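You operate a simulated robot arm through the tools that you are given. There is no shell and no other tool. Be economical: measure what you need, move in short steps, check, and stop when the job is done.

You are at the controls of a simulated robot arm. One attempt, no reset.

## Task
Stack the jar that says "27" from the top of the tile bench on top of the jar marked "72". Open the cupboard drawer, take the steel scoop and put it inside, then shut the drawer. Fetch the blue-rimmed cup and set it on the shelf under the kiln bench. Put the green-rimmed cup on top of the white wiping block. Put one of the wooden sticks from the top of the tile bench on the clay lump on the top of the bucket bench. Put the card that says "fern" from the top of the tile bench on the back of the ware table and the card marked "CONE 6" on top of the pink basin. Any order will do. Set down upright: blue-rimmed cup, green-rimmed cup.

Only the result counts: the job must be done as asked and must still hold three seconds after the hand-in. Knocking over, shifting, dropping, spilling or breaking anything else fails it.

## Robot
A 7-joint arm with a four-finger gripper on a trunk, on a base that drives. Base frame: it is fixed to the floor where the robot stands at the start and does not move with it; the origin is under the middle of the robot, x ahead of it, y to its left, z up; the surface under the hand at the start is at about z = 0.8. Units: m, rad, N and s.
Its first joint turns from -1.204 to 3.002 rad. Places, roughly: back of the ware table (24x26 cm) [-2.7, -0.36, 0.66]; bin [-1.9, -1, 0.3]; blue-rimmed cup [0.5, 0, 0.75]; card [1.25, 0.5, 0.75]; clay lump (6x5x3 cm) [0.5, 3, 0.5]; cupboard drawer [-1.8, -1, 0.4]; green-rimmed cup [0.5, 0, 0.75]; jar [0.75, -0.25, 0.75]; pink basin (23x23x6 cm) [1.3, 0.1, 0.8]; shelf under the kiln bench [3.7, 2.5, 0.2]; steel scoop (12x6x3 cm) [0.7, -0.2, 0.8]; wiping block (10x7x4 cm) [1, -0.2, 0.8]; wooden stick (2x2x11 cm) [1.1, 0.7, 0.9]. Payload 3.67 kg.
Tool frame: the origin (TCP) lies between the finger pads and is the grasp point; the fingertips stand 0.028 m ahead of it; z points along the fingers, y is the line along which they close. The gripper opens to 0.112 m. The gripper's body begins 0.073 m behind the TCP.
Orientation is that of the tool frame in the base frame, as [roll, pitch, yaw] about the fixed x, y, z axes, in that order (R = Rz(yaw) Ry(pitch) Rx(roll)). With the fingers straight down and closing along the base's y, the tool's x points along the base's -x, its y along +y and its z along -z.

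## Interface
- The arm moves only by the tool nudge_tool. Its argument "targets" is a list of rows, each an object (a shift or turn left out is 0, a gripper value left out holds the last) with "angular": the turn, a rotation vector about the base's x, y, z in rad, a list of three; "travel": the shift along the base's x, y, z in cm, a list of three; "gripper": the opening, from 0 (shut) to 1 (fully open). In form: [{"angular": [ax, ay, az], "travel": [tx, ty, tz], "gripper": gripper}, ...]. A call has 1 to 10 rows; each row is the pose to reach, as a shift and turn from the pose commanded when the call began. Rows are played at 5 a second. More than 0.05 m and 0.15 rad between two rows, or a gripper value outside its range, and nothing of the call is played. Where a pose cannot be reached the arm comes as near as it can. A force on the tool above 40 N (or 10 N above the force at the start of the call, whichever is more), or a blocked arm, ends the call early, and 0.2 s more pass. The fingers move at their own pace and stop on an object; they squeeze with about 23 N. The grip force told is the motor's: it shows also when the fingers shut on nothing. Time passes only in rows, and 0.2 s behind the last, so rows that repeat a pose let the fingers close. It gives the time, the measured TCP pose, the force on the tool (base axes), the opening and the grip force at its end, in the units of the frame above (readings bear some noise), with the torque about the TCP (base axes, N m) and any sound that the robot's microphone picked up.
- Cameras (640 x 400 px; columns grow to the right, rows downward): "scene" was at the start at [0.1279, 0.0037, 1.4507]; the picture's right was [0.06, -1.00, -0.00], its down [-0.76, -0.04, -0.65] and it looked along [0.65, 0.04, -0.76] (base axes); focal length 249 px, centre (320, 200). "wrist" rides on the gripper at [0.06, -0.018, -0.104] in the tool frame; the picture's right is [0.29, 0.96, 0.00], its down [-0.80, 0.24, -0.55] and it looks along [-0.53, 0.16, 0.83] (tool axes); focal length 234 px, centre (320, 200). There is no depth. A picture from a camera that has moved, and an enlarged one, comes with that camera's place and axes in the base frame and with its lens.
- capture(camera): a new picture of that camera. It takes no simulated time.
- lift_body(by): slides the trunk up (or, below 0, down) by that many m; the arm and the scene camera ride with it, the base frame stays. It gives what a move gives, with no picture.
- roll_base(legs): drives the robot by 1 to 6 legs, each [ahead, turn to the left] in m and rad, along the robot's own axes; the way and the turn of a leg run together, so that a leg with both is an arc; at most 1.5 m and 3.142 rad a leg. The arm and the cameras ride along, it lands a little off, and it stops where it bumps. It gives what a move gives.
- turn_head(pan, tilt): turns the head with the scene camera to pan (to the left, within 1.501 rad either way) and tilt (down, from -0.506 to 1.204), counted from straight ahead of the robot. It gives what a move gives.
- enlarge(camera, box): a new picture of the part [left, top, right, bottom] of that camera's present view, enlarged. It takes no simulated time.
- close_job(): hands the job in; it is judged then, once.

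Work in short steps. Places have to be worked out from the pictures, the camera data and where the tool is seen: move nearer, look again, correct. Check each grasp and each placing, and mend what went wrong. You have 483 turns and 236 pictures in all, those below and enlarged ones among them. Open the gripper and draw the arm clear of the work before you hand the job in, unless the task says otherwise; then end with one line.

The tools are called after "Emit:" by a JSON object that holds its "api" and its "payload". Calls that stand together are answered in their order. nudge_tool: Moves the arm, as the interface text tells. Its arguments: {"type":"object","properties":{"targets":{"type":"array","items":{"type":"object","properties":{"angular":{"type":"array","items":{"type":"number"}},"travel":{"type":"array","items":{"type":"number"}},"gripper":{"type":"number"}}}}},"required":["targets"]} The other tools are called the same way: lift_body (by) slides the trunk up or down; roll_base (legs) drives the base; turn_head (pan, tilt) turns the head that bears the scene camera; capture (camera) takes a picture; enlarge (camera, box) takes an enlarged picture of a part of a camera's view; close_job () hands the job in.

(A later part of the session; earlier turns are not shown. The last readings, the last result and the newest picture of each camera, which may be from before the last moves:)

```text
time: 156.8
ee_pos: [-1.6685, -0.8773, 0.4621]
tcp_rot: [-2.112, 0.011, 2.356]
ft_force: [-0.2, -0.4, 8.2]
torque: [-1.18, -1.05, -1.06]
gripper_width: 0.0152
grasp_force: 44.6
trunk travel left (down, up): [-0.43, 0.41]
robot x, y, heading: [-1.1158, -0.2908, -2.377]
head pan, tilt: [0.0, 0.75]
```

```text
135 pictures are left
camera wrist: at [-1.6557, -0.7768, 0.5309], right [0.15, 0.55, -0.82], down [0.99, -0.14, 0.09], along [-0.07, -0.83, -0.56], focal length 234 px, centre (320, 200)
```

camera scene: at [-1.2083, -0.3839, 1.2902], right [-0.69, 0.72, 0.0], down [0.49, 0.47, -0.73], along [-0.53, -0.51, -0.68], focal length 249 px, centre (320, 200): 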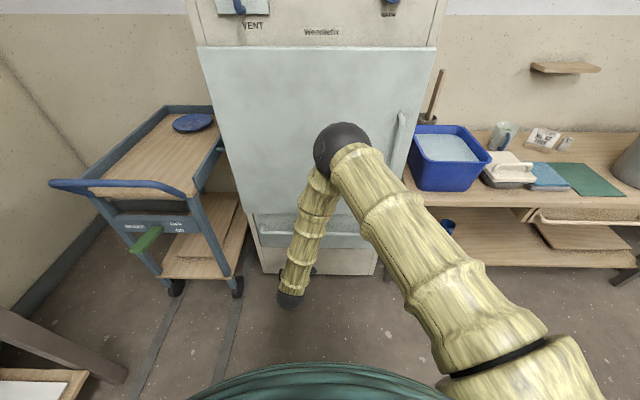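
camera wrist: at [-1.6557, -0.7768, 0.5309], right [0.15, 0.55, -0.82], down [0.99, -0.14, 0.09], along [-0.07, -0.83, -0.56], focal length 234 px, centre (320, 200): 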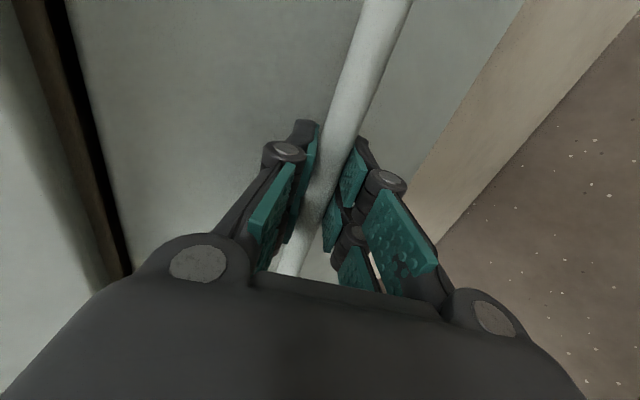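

Bar is gripped. I pull by backing the base 10 cm and check the hold.

Emit:
{"api": "roll_base", "payload": {"legs": [[-0.1, 0]]}}

Emit:
{"api": "capture", "payload": {"camera": "wrist"}}

Emit:
{"api": "capture", "payload": {"camera": "scene"}}

```text
time: 158.0
ee_pos: [-1.5947, -0.8095, 0.4625]
tcp_rot: [-2.114, 0.013, 2.36]
ft_force: [6.4, -5.2, 12.8]
torque: [-1.33, -1.2, -0.67]
gripper_width: 0.0151
grasp_force: 46.0
trunk travel left (down, up): [-0.43, 0.41]
robot x, y, heading: [-1.0401, -0.2248, -2.371]
head pan, tilt: [0.0, 0.75]
```

```text
134 pictures are left
camera wrist: at [-1.5823, -0.7088, 0.531], right [0.15, 0.55, -0.82], down [0.99, -0.14, 0.09], along [-0.06, -0.83, -0.56], focal length 234 px, centre (320, 200)
```

wrist: 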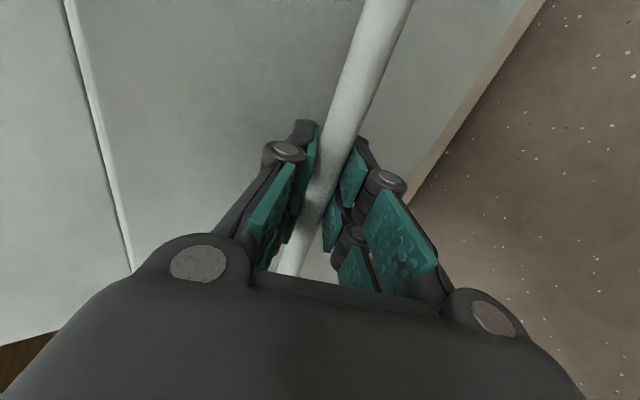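

```text
133 pictures are left
camera scene: at [-1.1354, -0.3141, 1.2903], right [-0.69, 0.72, 0.0], down [0.49, 0.47, -0.73], along [-0.53, -0.51, -0.68], focal length 249 px, centre (320, 200)
```

scene: 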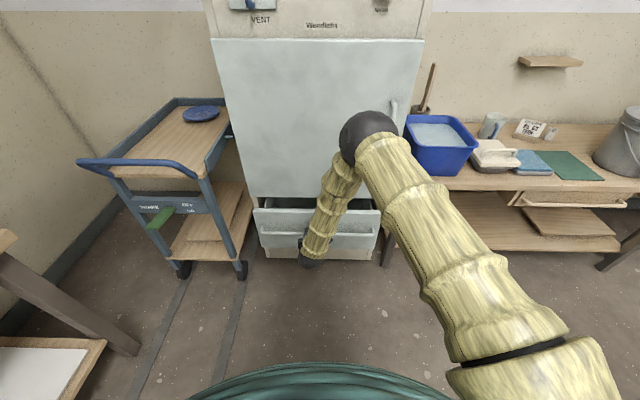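

Drawer is opening. Pull a further 18 cm.

Emit:
{"api": "roll_base", "payload": {"legs": [[-0.18, 0]]}}

Emit:
{"api": "capture", "payload": {"camera": "scene"}}

```text
time: 159.8
ee_pos: [-1.463, -0.6862, 0.4625]
tcp_rot: [-2.114, 0.018, 2.36]
ft_force: [0.9, -0.5, -0.4]
torque: [-1.19, -1.13, -0.62]
gripper_width: 0.015
grasp_force: 45.1
trunk travel left (down, up): [-0.43, 0.41]
robot x, y, heading: [-0.9105, -0.0949, -2.37]
head pan, tilt: [0.0, 0.75]
stopped in leg 1: the force on the tool passed its limit at 41 N (the readings are from after the stop); the commanded pose is now the measured one
```

```text
132 pictures are left
camera scene: at [-1.0061, -0.1895, 1.2901], right [-0.7, 0.72, 0.0], down [0.49, 0.47, -0.73], along [-0.52, -0.51, -0.68], focal length 249 px, centre (320, 200)
```

scene: 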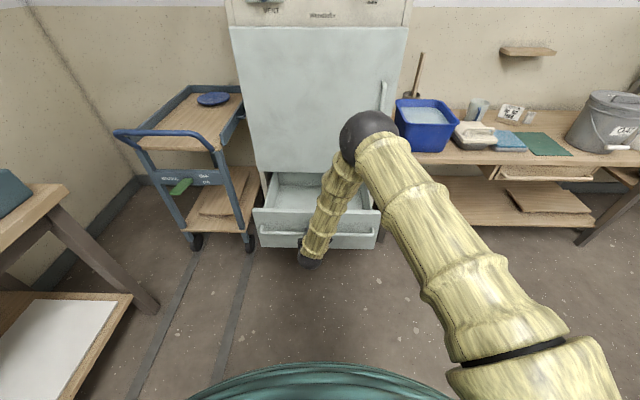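

The drawer is open ~0.29 m (end stop reached). Release the bar and back off along the tool axis.

Emit:
{"api": "nudge_tool", "payload": {"targets": [{"gripper": 0.6}, {"gripper": 0.6}, {"travel": [2.5, 2.4, 2]}, {"travel": [5, 4.8, 4]}, {"travel": [5, 4.8, 8]}, {"travel": [5, 4.8, 12.5]}]}}

Emit:
{"api": "enlarge", "payload": {"camera": "scene", "box": [230, 150, 410, 270]}}

```text
time: 161.2
ee_pos: [-1.4128, -0.6373, 0.5848]
tcp_rot: [-2.115, 0.017, 2.363]
ft_force: [1.2, 0.1, -0.9]
torque: [0.01, -0.01, 0.0]
gripper_width: 0.0671
grasp_force: 0.1
trunk travel left (down, up): [-0.43, 0.41]
robot x, y, heading: [-0.9103, -0.094, -2.373]
head pan, tilt: [0.0, 0.75]
```

```text
3.33 times, centred on (320, 210) of scene
camera zoom: at [-1.0056, -0.1891, 1.2901], right [-0.7, 0.72, 0.0], down [0.49, 0.47, -0.73], along [-0.53, -0.51, -0.68], focal length 830 px, centre (320, 167)
```

zoom: 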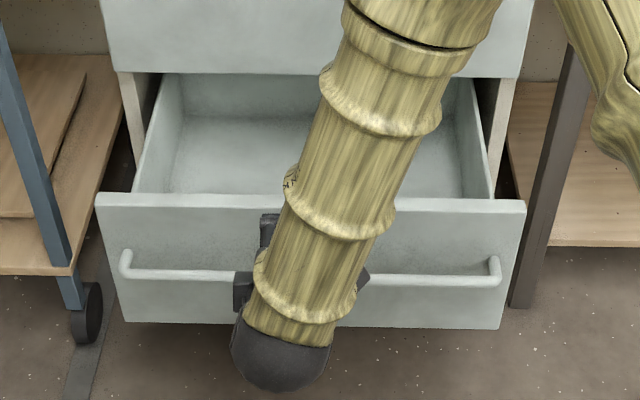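

Drawer is open and empty. I bring the tool back to pointing down and raise the trunk for the drive back.

Emit:
{"api": "nudge_tool", "payload": {"targets": [{"travel": [0, 0, 1], "angular": [0.0906, -0.095, 0]}, {"travel": [0, 0, 2], "angular": [0.181, -0.19, 0]}, {"travel": [0, 0, 3], "angular": [0.272, -0.285, 0]}, {"travel": [0, 0, 4], "angular": [0.362, -0.38, 0]}, {"travel": [0, 0, 4], "angular": [0.453, -0.475, 0]}, {"travel": [0, 0, 4], "angular": [0.543, -0.57, 0]}, {"travel": [0, 0, 4], "angular": [0.634, -0.664, 0]}, {"travel": [0, 0, 4], "angular": [0.718, -0.752, 0]}]}}

Emit:
{"api": "lift_body", "payload": {"by": 0.35}}

Emit:
{"api": "nudge_tool", "payload": {"targets": [{"travel": [2, 1.9, -1]}, {"travel": [4, 3.8, -2]}, {"travel": [6, 5.7, -3]}, {"travel": [8, 7.6, -4]}, {"travel": [9.5, 9, -5]}]}}

```text
time: 163.0
ee_pos: [-1.4129, -0.6381, 0.6268]
tcp_rot: [3.128, 0.037, 2.335]
ft_force: [0.3, -0.3, 0.2]
torque: [-0.02, 0.01, -0.02]
gripper_width: 0.0676
grasp_force: 0.0
trunk travel left (down, up): [-0.43, 0.41]
robot x, y, heading: [-0.9138, -0.0956, -2.377]
head pan, tilt: [0.0, 0.75]
```

```text
time: 166.4
ee_pos: [-1.4134, -0.6384, 0.9761]
tcp_rot: [3.131, 0.033, 2.334]
ft_force: [-0.1, -0.5, -0.9]
torque: [-0.03, -0.01, 0.01]
gripper_width: 0.0672
grasp_force: 0.1
trunk travel left (down, up): [-0.78, 0.06]
robot x, y, heading: [-0.9131, -0.0947, -2.37]
head pan, tilt: [0.0, 0.75]
```

```text
time: 167.6
ee_pos: [-1.32, -0.5478, 0.9274]
tcp_rot: [3.13, 0.035, 2.336]
ft_force: [-0.3, 0.9, -0.4]
torque: [0.0, 0.01, -0.01]
gripper_width: 0.0676
grasp_force: 0.1
trunk travel left (down, up): [-0.78, 0.06]
robot x, y, heading: [-0.9102, -0.0957, -2.375]
head pan, tilt: [0.0, 0.75]
```

Compact pose reached. Drive back to (0.175,0.72) behind the bench station and turn to face the bench.

Emit:
{"api": "roll_base", "payload": {"legs": [[0, 3.02], [0.68, 0], [0.68, 0], [0, -1.472]]}}

Emit:
{"api": "capture", "payload": {"camera": "scene"}}

```text
time: 185.4
ee_pos: [0.6058, 0.3506, 0.9265]
tcp_rot: [3.133, 0.035, -2.369]
ft_force: [-0.3, 0.9, 0.4]
torque: [0.02, -0.02, 0.03]
gripper_width: 0.0673
grasp_force: 0.1
trunk travel left (down, up): [-0.78, 0.06]
robot x, y, heading: [0.1513, 0.7556, -0.795]
head pan, tilt: [0.0, 0.75]
```

```text
130 pictures are left
camera scene: at [0.2455, 0.6608, 1.6401], right [-0.71, -0.7, 0.0], down [-0.48, 0.49, -0.73], along [0.51, -0.52, -0.68], focal length 249 px, centre (320, 200)
```

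scene: 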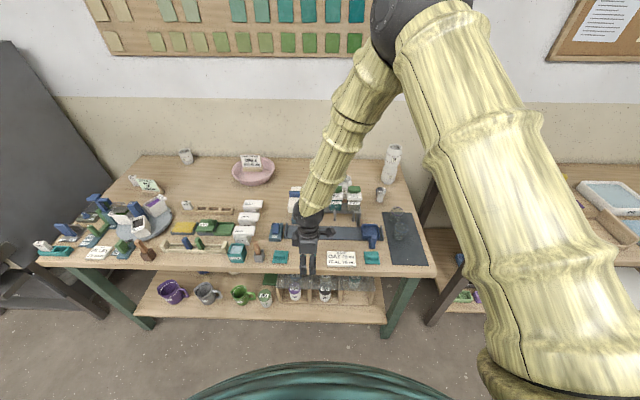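

Bench is intact. I raise and extend the hand while turning the fingers to the scoop's orientation.

Emit:
{"api": "nudge_tool", "payload": {"targets": [{"travel": [2.4, -2.5, 0], "angular": [0, 0, -0.145]}, {"travel": [4.8, -5, 1.5], "angular": [0, 0, -0.29]}, {"travel": [7.2, -7.4, 3.5], "angular": [0, 0, -0.435]}, {"travel": [9.6, -9.8, 6], "angular": [0, 0, -0.58]}, {"travel": [12, -12.2, 9], "angular": [0, 0, -0.725]}, {"travel": [14.4, -14.6, 12], "angular": [0, 0, -0.87]}, {"travel": [16.8, -17, 14], "angular": [0, 0, -1.015]}, {"travel": [17.5, -18, 14], "angular": [0, 0, -1.16]}, {"travel": [17.5, -18, 14], "angular": [0, 0, -1.305]}, {"travel": [17.5, -18, 14], "angular": [0, 0, -1.45]}]}}

Emit:
{"api": "nudge_tool", "payload": {"targets": [{"angular": [0.03, 0.03, -0.13]}, {"angular": [0.03, 0.03, -0.13]}]}}

Emit:
{"api": "roll_base", "payload": {"legs": [[0.33, 0]]}}

Emit:
{"api": "capture", "payload": {"camera": "scene"}}

```text
time: 187.7
ee_pos: [0.7807, 0.1721, 1.0667]
tcp_rot: [3.13, 0.033, 2.461]
ft_force: [0.3, -1.0, 0.5]
torque: [0.02, -0.01, -0.04]
gripper_width: 0.0675
grasp_force: 0.2
trunk travel left (down, up): [-0.78, 0.06]
robot x, y, heading: [0.1526, 0.7567, -0.795]
head pan, tilt: [0.0, 0.75]
```

```text
time: 188.2
ee_pos: [0.7824, 0.1722, 1.0661]
tcp_rot: [3.129, -0.009, 2.332]
ft_force: [-0.5, 0.9, 0.2]
torque: [0.02, -0.02, 0.02]
gripper_width: 0.0671
grasp_force: 0.1
trunk travel left (down, up): [-0.78, 0.06]
robot x, y, heading: [0.1508, 0.7559, -0.792]
head pan, tilt: [0.0, 0.75]
```

```text
time: 190.4
ee_pos: [1.019, -0.062, 1.0666]
tcp_rot: [3.13, -0.008, 2.34]
ft_force: [1.1, -0.1, -0.3]
torque: [0.03, 0.01, -0.03]
gripper_width: 0.0673
grasp_force: 0.1
trunk travel left (down, up): [-0.78, 0.06]
robot x, y, heading: [0.3882, 0.5195, -0.788]
head pan, tilt: [0.0, 0.75]
```

```text
129 pictures are left
camera scene: at [0.4812, 0.4243, 1.64], right [-0.71, -0.71, 0.0], down [-0.48, 0.48, -0.73], along [0.52, -0.52, -0.68], focal length 249 px, centre (320, 200)
```

scene: 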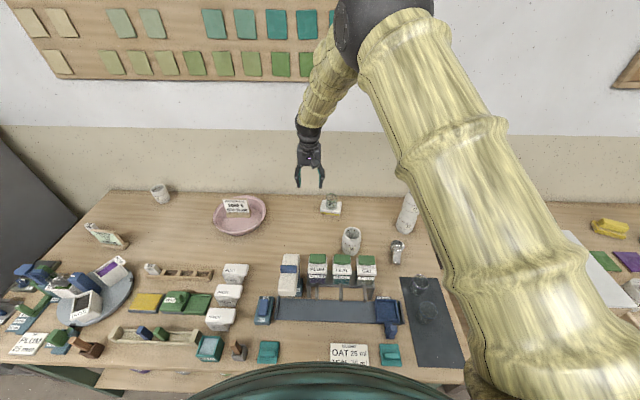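

Move toward the scoop (handle about (0.66,-0.18)) at z≈0.98, passing above jar 56.

Emit:
{"api": "nudge_tool", "payload": {"targets": [{"travel": [-4, -1.3, -1]}, {"travel": [-8, -2.6, -2]}, {"travel": [-12, -3.9, -3]}, {"travel": [-16, -5.2, -4]}, {"travel": [-20, -6.5, -5]}, {"travel": [-24, -7.8, -6]}, {"travel": [-28, -9.1, -7]}, {"travel": [-32, -10.4, -8]}, {"travel": [-35.9, -11.8, -8.7]}]}}

Emit:
{"api": "capture", "payload": {"camera": "wrist"}}

Emit:
{"api": "enlarge", "payload": {"camera": "scene", "box": [340, 170, 480, 330]}}

```text
time: 192.4
ee_pos: [0.6585, -0.182, 0.9773]
tcp_rot: [3.127, -0.008, 2.34]
ft_force: [-1.0, 0.2, 0.0]
torque: [0.02, -0.05, -0.04]
gripper_width: 0.0672
grasp_force: 0.1
trunk travel left (down, up): [-0.78, 0.06]
robot x, y, heading: [0.3878, 0.525, -0.787]
head pan, tilt: [0.0, 0.75]
```

```text
128 pictures are left
camera wrist: at [0.6025, -0.1514, 1.0824], right [0.49, 0.87, 0.02], down [0.72, -0.41, 0.55], along [0.49, -0.26, -0.83], focal length 234 px, centre (320, 200)
```

wrist: 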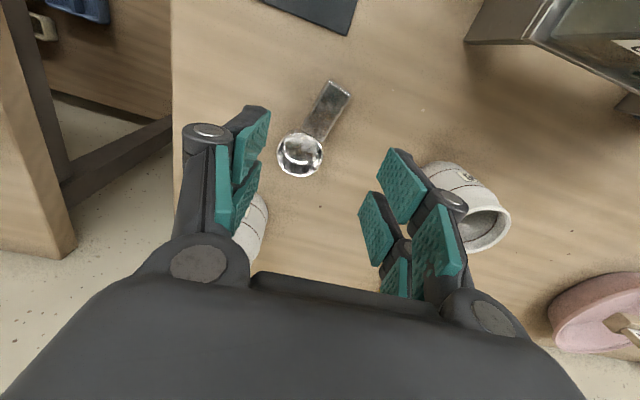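

```text
2.50 times, centred on (410, 250) of scene
camera zoom: at [0.4783, 0.4232, 1.6401], right [-0.71, -0.71, 0.0], down [-0.48, 0.48, -0.73], along [0.52, -0.52, -0.68], focal length 623 px, centre (95, 75)
```

zoom: 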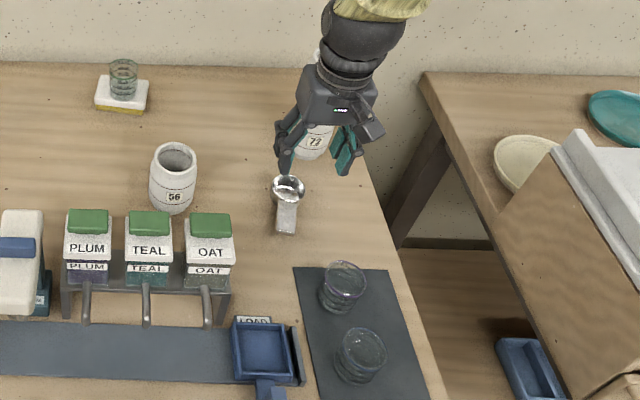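

Scoop handle centre at about (0.664,-0.173), pointing along 119°. I rotate by -0.26, shift slightly, and descend part-way.

Emit:
{"api": "nudge_tool", "payload": {"targets": [{"travel": [0.4, 0.5, -2], "angular": [0.008, 0.012, -0.13]}, {"travel": [0.6, 0.8, -5], "angular": [0.008, 0.012, -0.26]}, {"travel": [0.6, 0.8, -8], "angular": [0.008, 0.012, -0.26]}]}}

Emit:
{"api": "capture", "payload": {"camera": "wrist"}}

Emit:
{"api": "enlarge", "payload": {"camera": "scene", "box": [370, 190, 450, 280]}}

```text
time: 193.2
ee_pos: [0.6639, -0.1727, 0.8979]
tcp_rot: [3.133, -0.023, 2.079]
ft_force: [0.6, -0.5, 0.2]
torque: [0.02, 0.03, -0.04]
gripper_width: 0.067
grasp_force: 0.1
trunk travel left (down, up): [-0.78, 0.06]
robot x, y, heading: [0.3871, 0.5208, -0.785]
head pan, tilt: [0.0, 0.75]
```

```text
126 pictures are left
camera wrist: at [0.6196, -0.1307, 1.004], right [0.7, 0.72, 0.01], down [0.6, -0.59, 0.54], along [0.39, -0.37, -0.84], focal length 234 px, centre (320, 200)
```

wrist: 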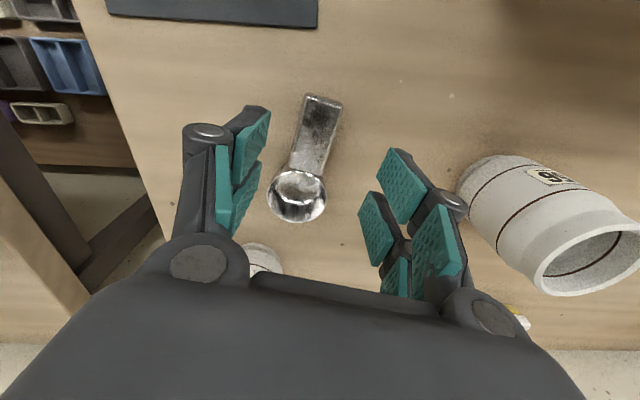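

```text
4.44 times, centred on (410, 235) of scene
camera zoom: at [0.4805, 0.4235, 1.6401], right [-0.71, -0.71, 0.0], down [-0.48, 0.48, -0.73], along [0.52, -0.52, -0.68], focal length 1107 px, centre (-80, 44)
```

zoom: 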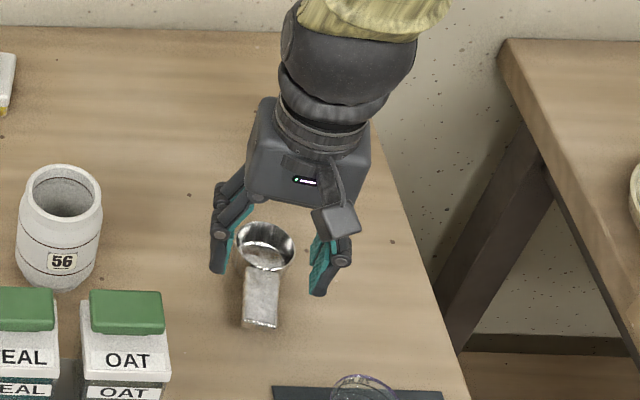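

Shift 7 mm toward the handle and descend to just above the bench, then close.

Emit:
{"api": "nudge_tool", "payload": {"targets": [{"travel": [-0.5, -0.5, -2], "gripper": 0.5}, {"travel": [-0.5, -0.5, -4]}, {"travel": [-0.5, -0.5, -5.5]}, {"travel": [-0.5, -0.5, -6.2]}]}}

Emit:
{"api": "capture", "payload": {"camera": "wrist"}}

```text
time: 194.2
ee_pos: [0.6592, -0.1785, 0.8368]
tcp_rot: [3.134, -0.022, 2.078]
ft_force: [0.2, 0.3, -0.7]
torque: [-0.01, -0.02, 0.03]
gripper_width: 0.0559
grasp_force: 0.1
trunk travel left (down, up): [-0.78, 0.06]
robot x, y, heading: [0.3866, 0.5172, -0.785]
head pan, tilt: [0.0, 0.75]
```

```text
124 pictures are left
camera wrist: at [0.6151, -0.136, 0.9427], right [0.7, 0.72, 0.01], down [0.6, -0.59, 0.54], along [0.39, -0.37, -0.84], focal length 234 px, centre (320, 200)
```

wrist: 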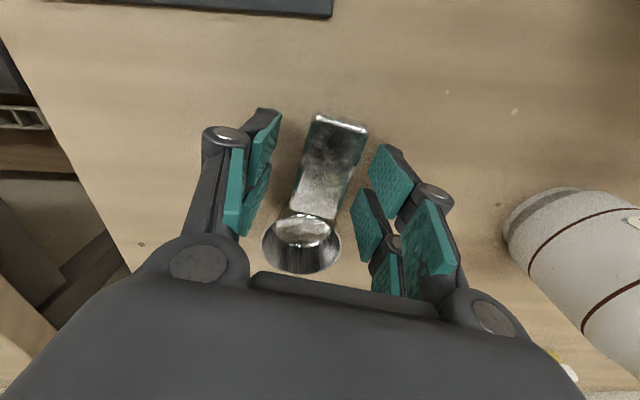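

The handle sits between the fingers. Close and lift.

Emit:
{"api": "nudge_tool", "payload": {"targets": [{"travel": [0, 0, -0.3], "gripper": 0}, {"travel": [0, 0, -0.3]}, {"travel": [0, 0, -0.3]}, {"travel": [0, 0, -0.3]}]}}

Emit:
{"api": "nudge_tool", "payload": {"targets": [{"travel": [0, 0, 2]}, {"travel": [0, 0, 5]}, {"travel": [0, 0, 9]}]}}

Emit:
{"api": "capture", "payload": {"camera": "wrist"}}

Emit:
{"api": "enlarge", "payload": {"camera": "scene", "box": [340, 150, 480, 290]}}

```text
time: 195.2
ee_pos: [0.6595, -0.1777, 0.8354]
tcp_rot: [3.133, -0.019, 2.079]
ft_force: [-1.3, -0.3, 10.4]
torque: [-0.35, -0.06, -0.04]
gripper_width: 0.0288
grasp_force: 23.2
trunk travel left (down, up): [-0.78, 0.06]
robot x, y, heading: [0.3867, 0.522, -0.791]
head pan, tilt: [0.0, 0.75]
```

```text
time: 196.0
ee_pos: [0.66, -0.1751, 0.9255]
tcp_rot: [3.132, -0.022, 2.078]
ft_force: [0.1, -1.2, -1.4]
torque: [0.02, -0.01, 0.01]
gripper_width: 0.0285
grasp_force: 23.1
trunk travel left (down, up): [-0.78, 0.06]
robot x, y, heading: [0.3866, 0.5226, -0.788]
head pan, tilt: [0.0, 0.75]
```

```text
123 pictures are left
camera wrist: at [0.6151, -0.1328, 1.0306], right [0.7, 0.72, 0.01], down [0.6, -0.59, 0.54], along [0.39, -0.37, -0.84], focal length 234 px, centre (320, 200)
```

wrist: 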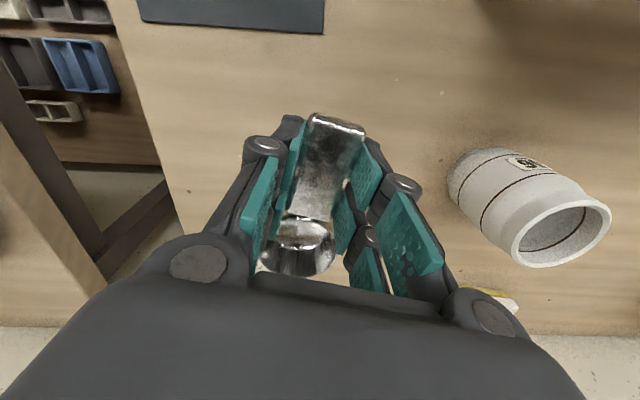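

```text
2.86 times, centred on (410, 220) of scene
camera zoom: at [0.4793, 0.4262, 1.6401], right [-0.71, -0.71, 0.0], down [-0.48, 0.48, -0.73], along [0.52, -0.52, -0.68], focal length 712 px, centre (63, 143)
```

zoom: 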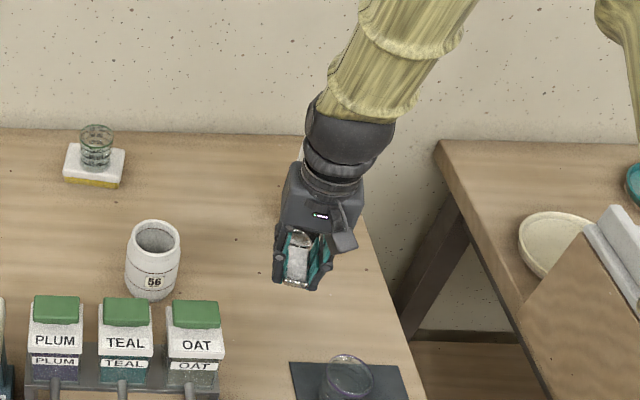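

Scoop is held. Raise it and back the base away from the bench.

Emit:
{"api": "nudge_tool", "payload": {"targets": [{"travel": [0, 0, 3]}, {"travel": [0, 0, 5]}]}}

Emit:
{"api": "roll_base", "payload": {"legs": [[-0.45, 0]]}}

Emit:
{"api": "capture", "payload": {"camera": "scene"}}

```text
time: 196.6
ee_pos: [0.6599, -0.1778, 0.9744]
tcp_rot: [3.134, -0.025, 2.079]
ft_force: [-0.7, 1.2, 0.2]
torque: [0.05, 0.0, 0.02]
gripper_width: 0.0294
grasp_force: 23.2
trunk travel left (down, up): [-0.78, 0.06]
robot x, y, heading: [0.3842, 0.5181, -0.783]
head pan, tilt: [0.0, 0.75]
```

```text
time: 199.4
ee_pos: [0.3462, 0.1441, 0.9759]
tcp_rot: [3.131, -0.022, 2.089]
ft_force: [-0.3, -0.3, 0.5]
torque: [0.0, 0.0, -0.01]
gripper_width: 0.029
grasp_force: 23.4
trunk travel left (down, up): [-0.78, 0.06]
robot x, y, heading: [0.0652, 0.8375, -0.781]
head pan, tilt: [0.0, 0.75]
```

```text
121 pictures are left
camera scene: at [0.1598, 0.7449, 1.6402], right [-0.7, -0.71, 0.0], down [-0.48, 0.48, -0.73], along [0.52, -0.51, -0.68], focal length 249 px, centre (320, 200)
```

scene: 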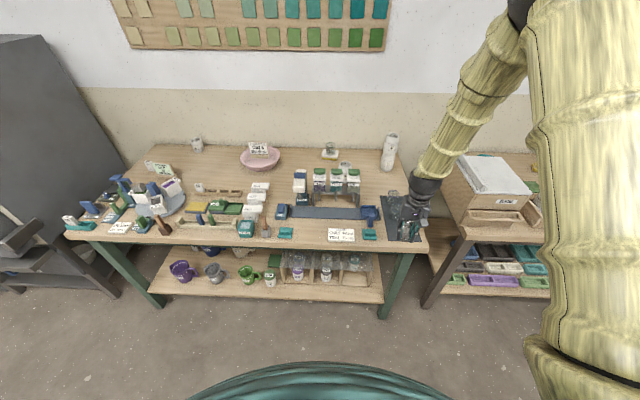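

Bench all fine. I bring the arm in to a compact pose ahead, then drive to the drawer.

Emit:
{"api": "nudge_tool", "payload": {"targets": [{"travel": [2.1, 3.9, -0.6]}, {"travel": [4.2, 7.8, -1.3]}, {"travel": [6.3, 11.7, -2]}, {"travel": [8.4, 15.6, -2.7]}, {"travel": [10.5, 19.5, -3.4]}, {"travel": [12.6, 23.4, -4]}, {"travel": [14.5, 27.1, -4.5]}]}}

Emit:
{"api": "roll_base", "payload": {"legs": [[0, -1.605], [0.82, 0], [0.81, 0]]}}

Emit:
{"api": "turn_head", "payload": {"pan": 0.0, "tilt": 0.9}}

Emit:
{"api": "capture", "payload": {"camera": "scene"}}

```text
time: 201.0
ee_pos: [0.4908, 0.4151, 0.93]
tcp_rot: [3.133, -0.022, 2.086]
ft_force: [0.0, -0.3, -0.4]
torque: [0.06, 0.05, 0.02]
gripper_width: 0.0286
grasp_force: 22.8
trunk travel left (down, up): [-0.78, 0.06]
robot x, y, heading: [0.0617, 0.8391, -0.776]
head pan, tilt: [0.0, 0.75]
```

```text
time: 213.0
ee_pos: [-1.5329, -0.6793, 0.9291]
tcp_rot: [3.134, -0.023, 0.488]
ft_force: [0.2, -1.2, 0.0]
torque: [0.01, -0.05, 0.0]
gripper_width: 0.0288
grasp_force: 23.1
trunk travel left (down, up): [-0.78, 0.06]
robot x, y, heading: [-1.0939, -0.266, -2.38]
head pan, tilt: [0.0, 0.75]
```

```text
time: 213.7
ee_pos: [-1.5315, -0.6793, 0.9283]
tcp_rot: [3.132, -0.022, 0.483]
ft_force: [-0.1, -0.4, -0.6]
torque: [-0.02, -0.02, 0.02]
gripper_width: 0.0288
grasp_force: 23.2
trunk travel left (down, up): [-0.78, 0.06]
robot x, y, heading: [-1.0936, -0.2673, -2.385]
head pan, tilt: [0.0, 0.901]
```

```text
120 pictures are left
camera scene: at [-1.1853, -0.3546, 1.6282], right [-0.69, 0.72, 0.0], down [0.57, 0.54, -0.62], along [-0.45, -0.43, -0.78], focal length 249 px, centre (320, 200)
```

scene: 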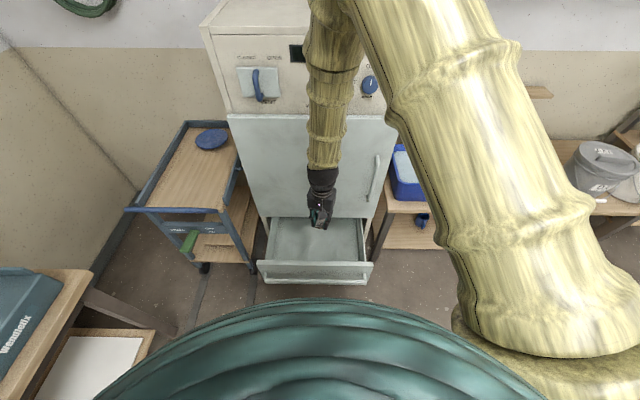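

I enlarge the drawer to locate its interior.

Emit:
{"api": "enlarge", "payload": {"camera": "scene", "box": [245, 180, 385, 295]}}

Emit:
{"api": "capture", "payload": {"camera": "wrist"}}

```text
3.48 times, centred on (315, 238) of scene
camera zoom: at [-1.1853, -0.3546, 1.6282], right [-0.69, 0.72, 0.0], down [0.57, 0.54, -0.62], along [-0.45, -0.43, -0.78], focal length 866 px, centre (337, 70)
```

zoom: 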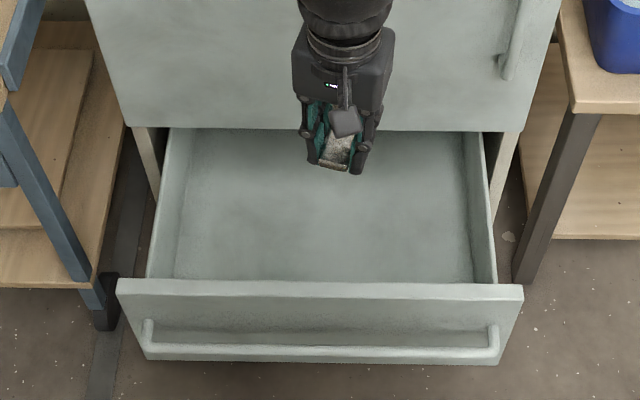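

```text
118 pictures are left
camera wrist: at [-1.4902, -0.6343, 1.0345], right [0.7, -0.71, 0.01], down [-0.61, -0.59, 0.54], along [-0.37, -0.39, -0.84], focal length 234 px, centre (320, 200)
```

wrist: 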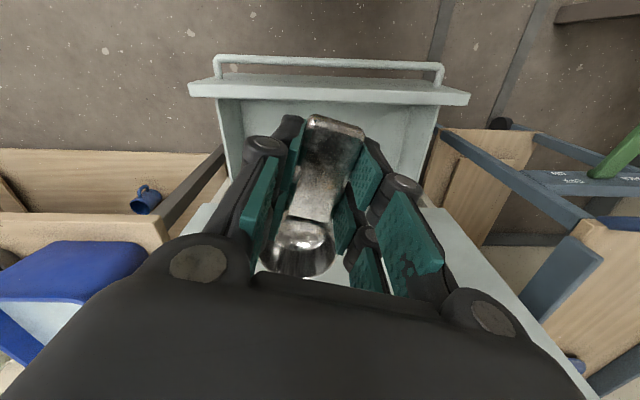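

Drawer interior spans about d -1.61…-1.85. I move the scoop over its middle (about (-1.61,-0.783)), then lower the trunk.

Emit:
{"api": "nudge_tool", "payload": {"targets": [{"travel": [-2.6, -3.4, 0]}, {"travel": [-5.2, -6.9, 0]}, {"travel": [-7.95, -10.35, 0]}, {"travel": [-7.95, -10.35, 0]}]}}

Emit:
{"api": "lift_body", "payload": {"by": -0.33}}

Emit:
{"api": "capture", "payload": {"camera": "scene"}}

Emit:
{"api": "capture", "payload": {"camera": "wrist"}}

```text
time: 214.7
ee_pos: [-1.6112, -0.7807, 0.9297]
tcp_rot: [3.133, -0.02, 0.487]
ft_force: [0.1, 0.3, -0.6]
torque: [0.01, 0.0, 0.0]
gripper_width: 0.0289
grasp_force: 23.2
trunk travel left (down, up): [-0.78, 0.06]
robot x, y, heading: [-1.0973, -0.2717, -2.385]
head pan, tilt: [0.0, 0.901]
```

```text
time: 218.0
ee_pos: [-1.6115, -0.7807, 0.5991]
tcp_rot: [3.132, -0.023, 0.486]
ft_force: [-0.5, 0.3, -0.6]
torque: [0.03, -0.03, 0.01]
gripper_width: 0.0284
grasp_force: 22.7
trunk travel left (down, up): [-0.45, 0.39]
robot x, y, heading: [-1.0961, -0.2687, -2.383]
head pan, tilt: [0.0, 0.901]
```

```text
117 pictures are left
camera scene: at [-1.1852, -0.3547, 1.2982], right [-0.69, 0.72, 0.0], down [0.57, 0.54, -0.62], along [-0.45, -0.43, -0.78], focal length 249 px, centre (320, 200)
```

scene: 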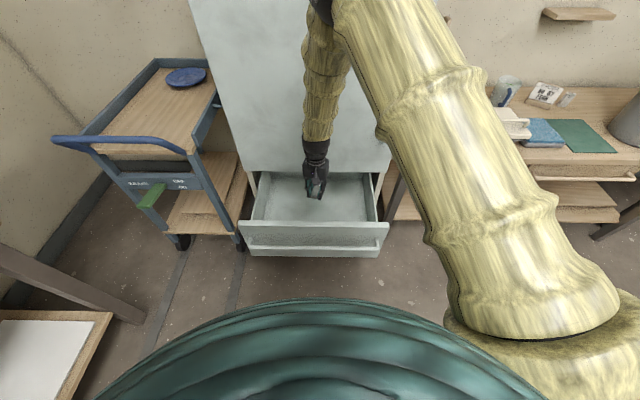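

```text
116 pictures are left
camera wrist: at [-1.5698, -0.7366, 0.7047], right [0.7, -0.71, 0.01], down [-0.61, -0.59, 0.54], along [-0.37, -0.39, -0.84], focal length 234 px, centre (320, 200)
```

wrist: 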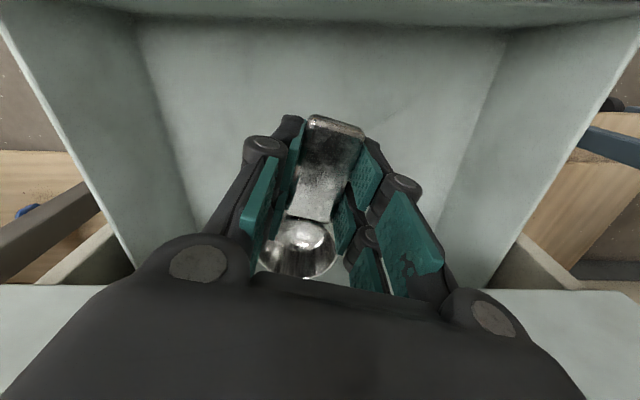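

Over the drawer interior. Lower inside, slow near the floor.

Emit:
{"api": "nudge_tool", "payload": {"targets": [{"travel": [0, 0, -4]}, {"travel": [0, 0, -8]}, {"travel": [0, 0, -12]}, {"travel": [0, 0, -16]}, {"travel": [0, 0, -19]}]}}

Emit:
{"api": "nudge_tool", "payload": {"targets": [{"travel": [0, 0, -0.8]}, {"travel": [0, 0, -1.6]}, {"travel": [0, 0, -2.4]}]}}

```text
time: 219.2
ee_pos: [-1.612, -0.7818, 0.4082]
tcp_rot: [3.132, -0.021, 0.486]
ft_force: [-0.4, -1.2, -0.4]
torque: [0.01, -0.03, 0.02]
gripper_width: 0.029
grasp_force: 23.5
trunk travel left (down, up): [-0.45, 0.39]
robot x, y, heading: [-1.0936, -0.2705, -2.384]
head pan, tilt: [0.0, 0.901]
```

```text
time: 220.0
ee_pos: [-1.6117, -0.7811, 0.3854]
tcp_rot: [3.133, -0.024, 0.488]
ft_force: [0.2, -0.4, -0.1]
torque: [0.01, -0.07, -0.03]
gripper_width: 0.0289
grasp_force: 23.1
trunk travel left (down, up): [-0.45, 0.39]
robot x, y, heading: [-1.0951, -0.2685, -2.379]
head pan, tilt: [0.0, 0.901]
```

Emit:
{"api": "nudge_tool", "payload": {"targets": [{"travel": [0, 0, -0.6]}, {"travel": [0, 0, -1.2]}, {"travel": [0, 0, -1.8]}, {"travel": [0, 0, -2.4]}]}}

Emit:
{"api": "capture", "payload": {"camera": "wrist"}}

```text
time: 221.0
ee_pos: [-1.6109, -0.7816, 0.3606]
tcp_rot: [3.132, -0.022, 0.487]
ft_force: [-0.1, -1.1, 7.8]
torque: [-0.09, 0.22, 0.03]
gripper_width: 0.0287
grasp_force: 22.9
trunk travel left (down, up): [-0.45, 0.39]
robot x, y, heading: [-1.0954, -0.267, -2.381]
head pan, tilt: [0.0, 0.901]
```

```text
115 pictures are left
camera wrist: at [-1.5693, -0.7374, 0.4666], right [0.7, -0.71, 0.01], down [-0.61, -0.59, 0.54], along [-0.38, -0.39, -0.84], focal length 234 px, centre (320, 200)
```

wrist: 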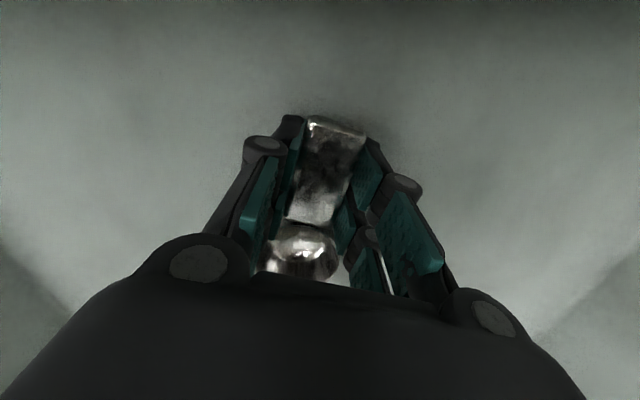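

Touching the drawer floor. Release and rise straight up.

Emit:
{"api": "nudge_tool", "payload": {"targets": [{"gripper": 0.5}, {"gripper": 0.5}, {"travel": [0, 0, 4]}, {"travel": [0, 0, 8]}, {"travel": [0, 0, 12]}, {"travel": [0, 0, 16]}, {"travel": [0, 0, 20]}, {"travel": [0, 0, 24]}]}}

Emit:
{"api": "capture", "payload": {"camera": "wrist"}}

```text
time: 222.8
ee_pos: [-1.6123, -0.7817, 0.603]
tcp_rot: [3.133, -0.023, 0.487]
ft_force: [0.2, 0.3, -0.6]
torque: [-0.02, 0.04, -0.02]
gripper_width: 0.0561
grasp_force: 0.0
trunk travel left (down, up): [-0.45, 0.39]
robot x, y, heading: [-1.0946, -0.2663, -2.382]
head pan, tilt: [0.0, 0.901]
```

```text
114 pictures are left
camera wrist: at [-1.5698, -0.737, 0.7082], right [0.7, -0.71, 0.01], down [-0.61, -0.59, 0.54], along [-0.37, -0.39, -0.84], focal length 234 px, centre (320, 200)
```

wrist: 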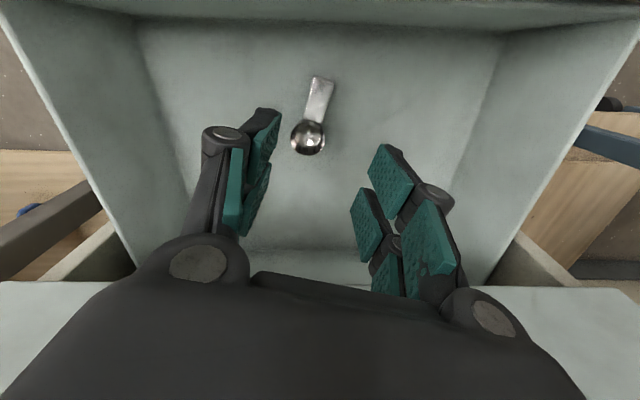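

Scoop lies in the drawer. I raise the hand, back off, close the fingers and lower them in front of the handle bar to push the drawer shut.

Emit:
{"api": "nudge_tool", "payload": {"targets": [{"travel": [0, 0, 3]}, {"travel": [0, 0, 6], "gripper": 0}]}}

Emit:
{"api": "roll_base", "payload": {"legs": [[-0.28, 0]]}}

Emit:
{"api": "nudge_tool", "payload": {"targets": [{"travel": [0, 0, -2], "angular": [0, 0, 0.14]}, {"travel": [0, 0, -4], "angular": [0, 0, 0.28]}]}}

Emit:
{"api": "nudge_tool", "payload": {"targets": [{"travel": [0, 0, -3], "angular": [-0.0776, 0.0813, 0]}, {"travel": [0, 0, -6], "angular": [-0.155, 0.163, 0]}, {"travel": [0, 0, -9], "angular": [-0.233, 0.244, 0]}, {"travel": [0, 0, -12], "angular": [-0.31, 0.325, 0]}, {"travel": [0, 0, -15], "angular": [-0.31, 0.325, 0]}]}}

Emit:
{"api": "capture", "payload": {"camera": "wrist"}}

Emit:
{"api": "capture", "payload": {"camera": "scene"}}

```text
time: 223.4
ee_pos: [-1.6127, -0.7838, 0.6612]
tcp_rot: [3.131, -0.022, 0.487]
ft_force: [0.4, 0.7, 0.3]
torque: [0.04, 0.01, -0.01]
gripper_width: 0.0003
grasp_force: 22.2
trunk travel left (down, up): [-0.45, 0.39]
robot x, y, heading: [-1.0915, -0.2676, -2.378]
head pan, tilt: [0.0, 0.901]
```

```text
time: 225.4
ee_pos: [-1.4075, -0.5839, 0.662]
tcp_rot: [3.133, -0.022, 0.481]
ft_force: [-0.5, 0.8, 1.0]
torque: [-0.02, 0.03, -0.03]
gripper_width: 0.0001
grasp_force: 23.2
trunk travel left (down, up): [-0.45, 0.39]
robot x, y, heading: [-0.8926, -0.0734, -2.384]
head pan, tilt: [0.0, 0.901]
```

```text
time: 226.0
ee_pos: [-1.407, -0.5857, 0.6204]
tcp_rot: [3.132, -0.022, 0.765]
ft_force: [-0.1, -0.4, 0.4]
torque: [0.01, 0.01, -0.01]
gripper_width: 0.0
grasp_force: 22.7
trunk travel left (down, up): [-0.45, 0.39]
robot x, y, heading: [-0.8862, -0.0714, -2.384]
head pan, tilt: [0.0, 0.901]
```

```text
time: 227.2
ee_pos: [-1.4065, -0.5826, 0.4698]
tcp_rot: [3.133, 0.426, 0.761]
ft_force: [0.3, -0.5, 0.6]
torque: [0.01, -0.04, -0.04]
gripper_width: 0.0002
grasp_force: 23.1
out of reach, approached as far as the arm can: row 3
trunk travel left (down, up): [-0.45, 0.39]
robot x, y, heading: [-0.891, -0.0716, -2.383]
head pan, tilt: [0.0, 0.901]
```

```text
113 pictures are left
camera wrist: at [-1.3501, -0.5006, 0.5401], right [0.85, -0.51, -0.11], down [-0.2, -0.51, 0.84], along [-0.48, -0.69, -0.54], focal length 234 px, centre (320, 200)
```

wrist: 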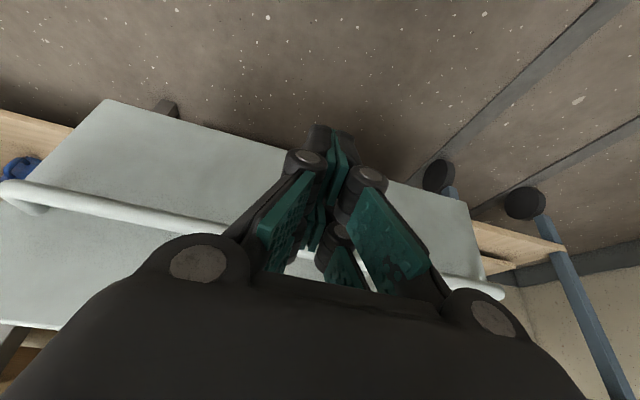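

```text
112 pictures are left
camera scene: at [-0.9787, -0.158, 1.2983], right [-0.69, 0.73, 0.0], down [0.57, 0.54, -0.62], along [-0.45, -0.43, -0.78], focal length 249 px, centre (320, 200)
```

scene: 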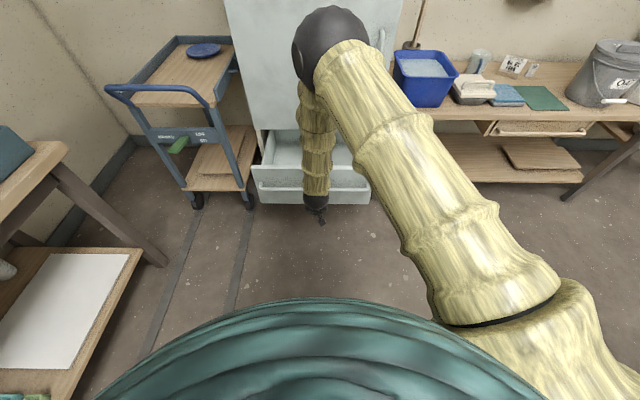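

Fingers are in front of the bar near its centre. Drive forward to push.

Emit:
{"api": "roll_base", "payload": {"legs": [[0.2, 0]]}}

Emit:
{"api": "capture", "payload": {"camera": "wrist"}}

```text
time: 228.8
ee_pos: [-1.5561, -0.7178, 0.4702]
tcp_rot: [3.132, 0.424, 0.757]
ft_force: [-0.9, 0.0, -0.9]
torque: [-0.03, 0.01, 0.01]
gripper_width: 0.0003
grasp_force: 35.6
trunk travel left (down, up): [-0.45, 0.39]
robot x, y, heading: [-1.0317, -0.2087, -2.39]
head pan, tilt: [0.0, 0.901]
```

```text
111 pictures are left
camera wrist: at [-1.4978, -0.6363, 0.5402], right [0.85, -0.51, -0.11], down [-0.2, -0.51, 0.84], along [-0.49, -0.69, -0.54], focal length 234 px, centre (320, 200)
```

wrist: 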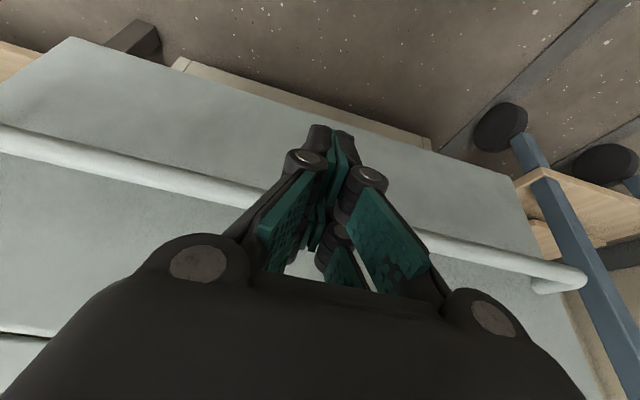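

The drawer is moving in. Continue pushing.

Emit:
{"api": "roll_base", "payload": {"legs": [[0.22, 0]]}}

Emit:
{"api": "capture", "payload": {"camera": "wrist"}}

Emit:
{"api": "capture", "payload": {"camera": "scene"}}

```text
time: 230.2
ee_pos: [-1.6664, -0.826, 0.4701]
tcp_rot: [3.135, 0.414, 0.762]
ft_force: [-0.3, -1.0, -1.5]
torque: [-0.02, -0.04, 0.0]
gripper_width: 0.0
grasp_force: 36.2
trunk travel left (down, up): [-0.45, 0.39]
robot x, y, heading: [-1.1548, -0.3211, -2.389]
head pan, tilt: [0.0, 0.901]
stopped in leg 1: the force on the tool passed its limit at 74 N (the readings are from after the stop); the commanded pose is now the measured one
```

```text
110 pictures are left
camera wrist: at [-1.6101, -0.744, 0.5415], right [0.85, -0.51, -0.11], down [-0.2, -0.52, 0.83], along [-0.48, -0.69, -0.55], focal length 234 px, centre (320, 200)
```

wrist: 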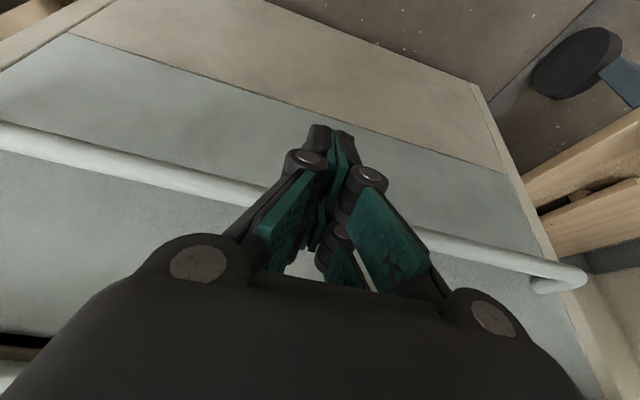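

```text
109 pictures are left
camera scene: at [-1.2475, -0.4106, 1.2978], right [-0.69, 0.73, 0.0], down [0.57, 0.54, -0.62], along [-0.45, -0.42, -0.79], focal length 249 px, centre (320, 200)
```

scene: 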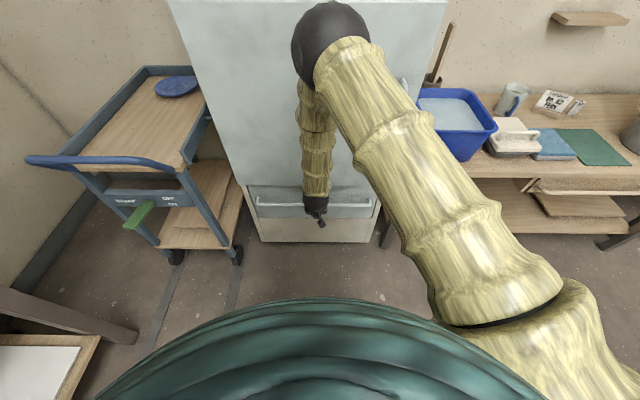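

Stopped on a force peak; I check if it is fully shut.

Emit:
{"api": "enlarge", "payload": {"camera": "scene", "box": [225, 150, 405, 260]}}

```text
3.56 times, centred on (315, 205) of scene
camera zoom: at [-1.2475, -0.4106, 1.2978], right [-0.69, 0.73, 0.0], down [0.57, 0.54, -0.62], along [-0.45, -0.42, -0.79], focal length 886 px, centre (338, 182)
```

zoom: 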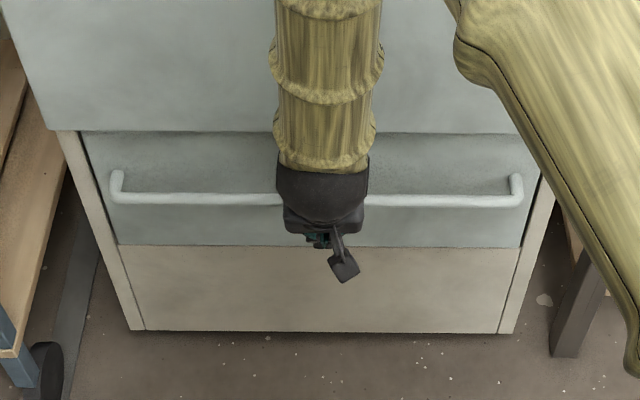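

It looks flush with the frame. One more gentle push with the arm to be sure.

Emit:
{"api": "nudge_tool", "payload": {"targets": [{"travel": [-0.7, -0.7, 0]}, {"travel": [-1.4, -1.4, 0]}, {"travel": [-2.1, -2.1, 0]}]}}

Emit:
{"api": "enlarge", "payload": {"camera": "scene", "box": [225, 150, 405, 260]}}

```text
time: 230.7
ee_pos: [-1.668, -0.8274, 0.4677]
tcp_rot: [3.134, 0.404, 0.761]
ft_force: [1.2, 0.6, -1.2]
torque: [0.04, -0.07, -0.01]
gripper_width: 0.0001
grasp_force: 36.0
trunk travel left (down, up): [-0.45, 0.39]
robot x, y, heading: [-1.1508, -0.3213, -2.391]
head pan, tilt: [0.0, 0.901]
stopped in row 2: the force on the tool passed its limit at 52 N (the readings are from after the stop); the commanded pose is now the measured one
```

```text
3.56 times, centred on (315, 205) of scene
camera zoom: at [-1.2449, -0.4078, 1.2981], right [-0.68, 0.73, 0.0], down [0.57, 0.54, -0.62], along [-0.45, -0.42, -0.78], focal length 886 px, centre (338, 182)
```

zoom: 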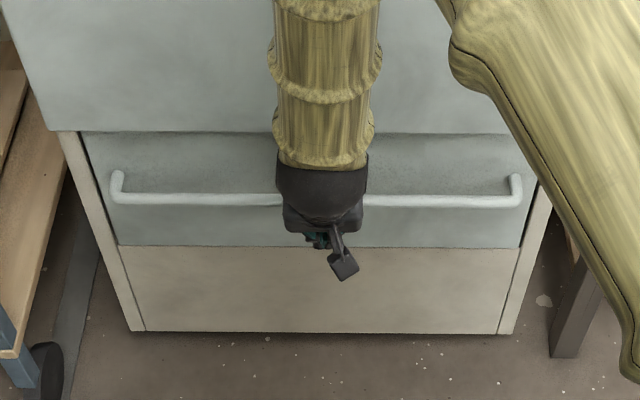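

The drawer is firmly shut. Back off, restore the tool to vertical and raise the trunk.

Emit:
{"api": "roll_base", "payload": {"legs": [[-0.25, 0]]}}

Emit:
{"api": "nudge_tool", "payload": {"targets": [{"travel": [0, 0, 4], "angular": [0.095, -0.099, 0]}, {"travel": [0, 0, 8], "angular": [0.19, -0.198, 0]}, {"travel": [0, 0, 12], "angular": [0.283, -0.296, 0]}, {"travel": [0, 0, 12], "angular": [0.283, -0.296, 0], "gripper": 0.5}]}}

Emit:
{"api": "lift_body", "payload": {"by": 0.33}}

Emit:
{"api": "capture", "payload": {"camera": "scene"}}

```text
time: 232.5
ee_pos: [-1.4859, -0.656, 0.4697]
tcp_rot: [3.134, 0.405, 0.762]
ft_force: [-0.1, 0.5, -0.7]
torque: [-0.01, 0.03, 0.04]
gripper_width: 0.0
grasp_force: 35.6
trunk travel left (down, up): [-0.45, 0.39]
robot x, y, heading: [-0.9726, -0.1511, -2.388]
head pan, tilt: [0.0, 0.901]
```

```text
time: 233.5
ee_pos: [-1.4856, -0.656, 0.5884]
tcp_rot: [3.134, -0.006, 0.762]
ft_force: [-0.1, 0.3, 0.3]
torque: [0.0, 0.02, 0.02]
gripper_width: 0.056
grasp_force: 0.1
trunk travel left (down, up): [-0.45, 0.39]
robot x, y, heading: [-0.9678, -0.1505, -2.391]
head pan, tilt: [0.0, 0.901]
```

```text
time: 236.7
ee_pos: [-1.4869, -0.6572, 0.9198]
tcp_rot: [3.135, -0.005, 0.764]
ft_force: [0.9, 0.6, -0.2]
torque: [0.01, 0.03, 0.02]
gripper_width: 0.0562
grasp_force: 0.1
trunk travel left (down, up): [-0.78, 0.06]
robot x, y, heading: [-0.9723, -0.1499, -2.391]
head pan, tilt: [0.0, 0.901]
```

```text
106 pictures are left
camera scene: at [-1.0625, -0.2363, 1.6281], right [-0.69, 0.73, 0.0], down [0.57, 0.54, -0.62], along [-0.45, -0.43, -0.78], focal length 249 px, centre (320, 200)
```

scene: 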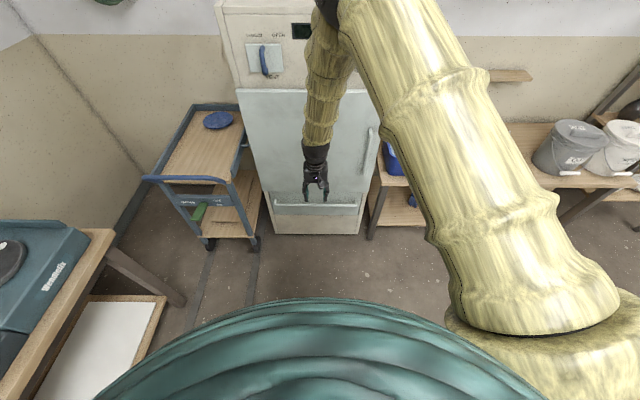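

Drawer shut. Next the wooden stick in the grey holder (about (0.81,0.435)). I pull the arm in and drive to (0.175,0.72), facing it.

Emit:
{"api": "nudge_tool", "payload": {"targets": [{"travel": [3, 2.9, 0]}, {"travel": [6, 5.7, 0]}, {"travel": [8.2, 7.9, 0]}]}}

Emit:
{"api": "roll_base", "payload": {"legs": [[0, 3.04], [0.72, 0], [0.72, 0], [0, -1.08]]}}

Emit:
{"api": "turn_head", "payload": {"pan": 0.0, "tilt": 0.8}}

Emit:
{"api": "capture", "payload": {"camera": "scene"}}

```text
time: 237.5
ee_pos: [-1.4074, -0.5776, 0.9181]
tcp_rot: [3.135, -0.003, 0.762]
ft_force: [-0.1, 0.1, -0.5]
torque: [0.01, 0.05, 0.0]
gripper_width: 0.0559
grasp_force: 0.1
trunk travel left (down, up): [-0.78, 0.06]
robot x, y, heading: [-0.9709, -0.147, -2.386]
head pan, tilt: [0.0, 0.901]
```

```text
time: 254.3
ee_pos: [0.8089, 0.4143, 0.9207]
tcp_rot: [3.127, 0.0, 2.759]
ft_force: [-0.5, -0.7, -0.7]
torque: [-0.01, -0.01, 0.01]
gripper_width: 0.0585
grasp_force: 0.2
trunk travel left (down, up): [-0.78, 0.06]
robot x, y, heading: [0.2354, 0.6334, -0.389]
head pan, tilt: [0.0, 0.901]
stopped in leg 4: the force on the tool passed its limit at 56 N (the readings are from after the stop); the commanded pose is now the measured one
```

```text
time: 255.0
ee_pos: [0.8093, 0.4133, 0.92]
tcp_rot: [3.129, 0.001, 2.757]
ft_force: [0.2, 0.5, -0.1]
torque: [0.01, 0.01, -0.01]
gripper_width: 0.056
grasp_force: 0.0
trunk travel left (down, up): [-0.78, 0.06]
robot x, y, heading: [0.2367, 0.633, -0.394]
head pan, tilt: [0.0, 0.799]
```

```text
105 pictures are left
camera scene: at [0.357, 0.5819, 1.6361], right [-0.38, -0.92, 0.0], down [-0.66, 0.28, -0.7], along [0.64, -0.27, -0.72], focal length 249 px, centre (320, 200)
```

scene: 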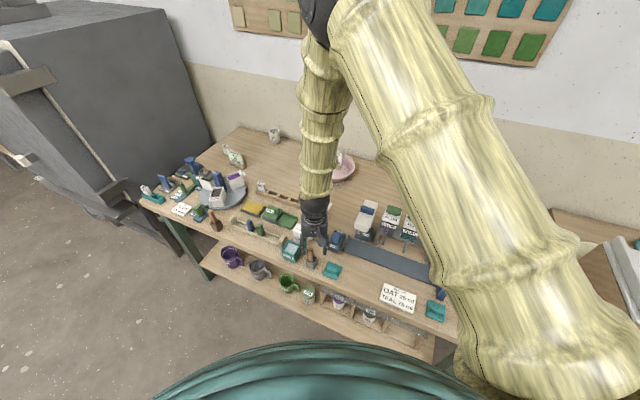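

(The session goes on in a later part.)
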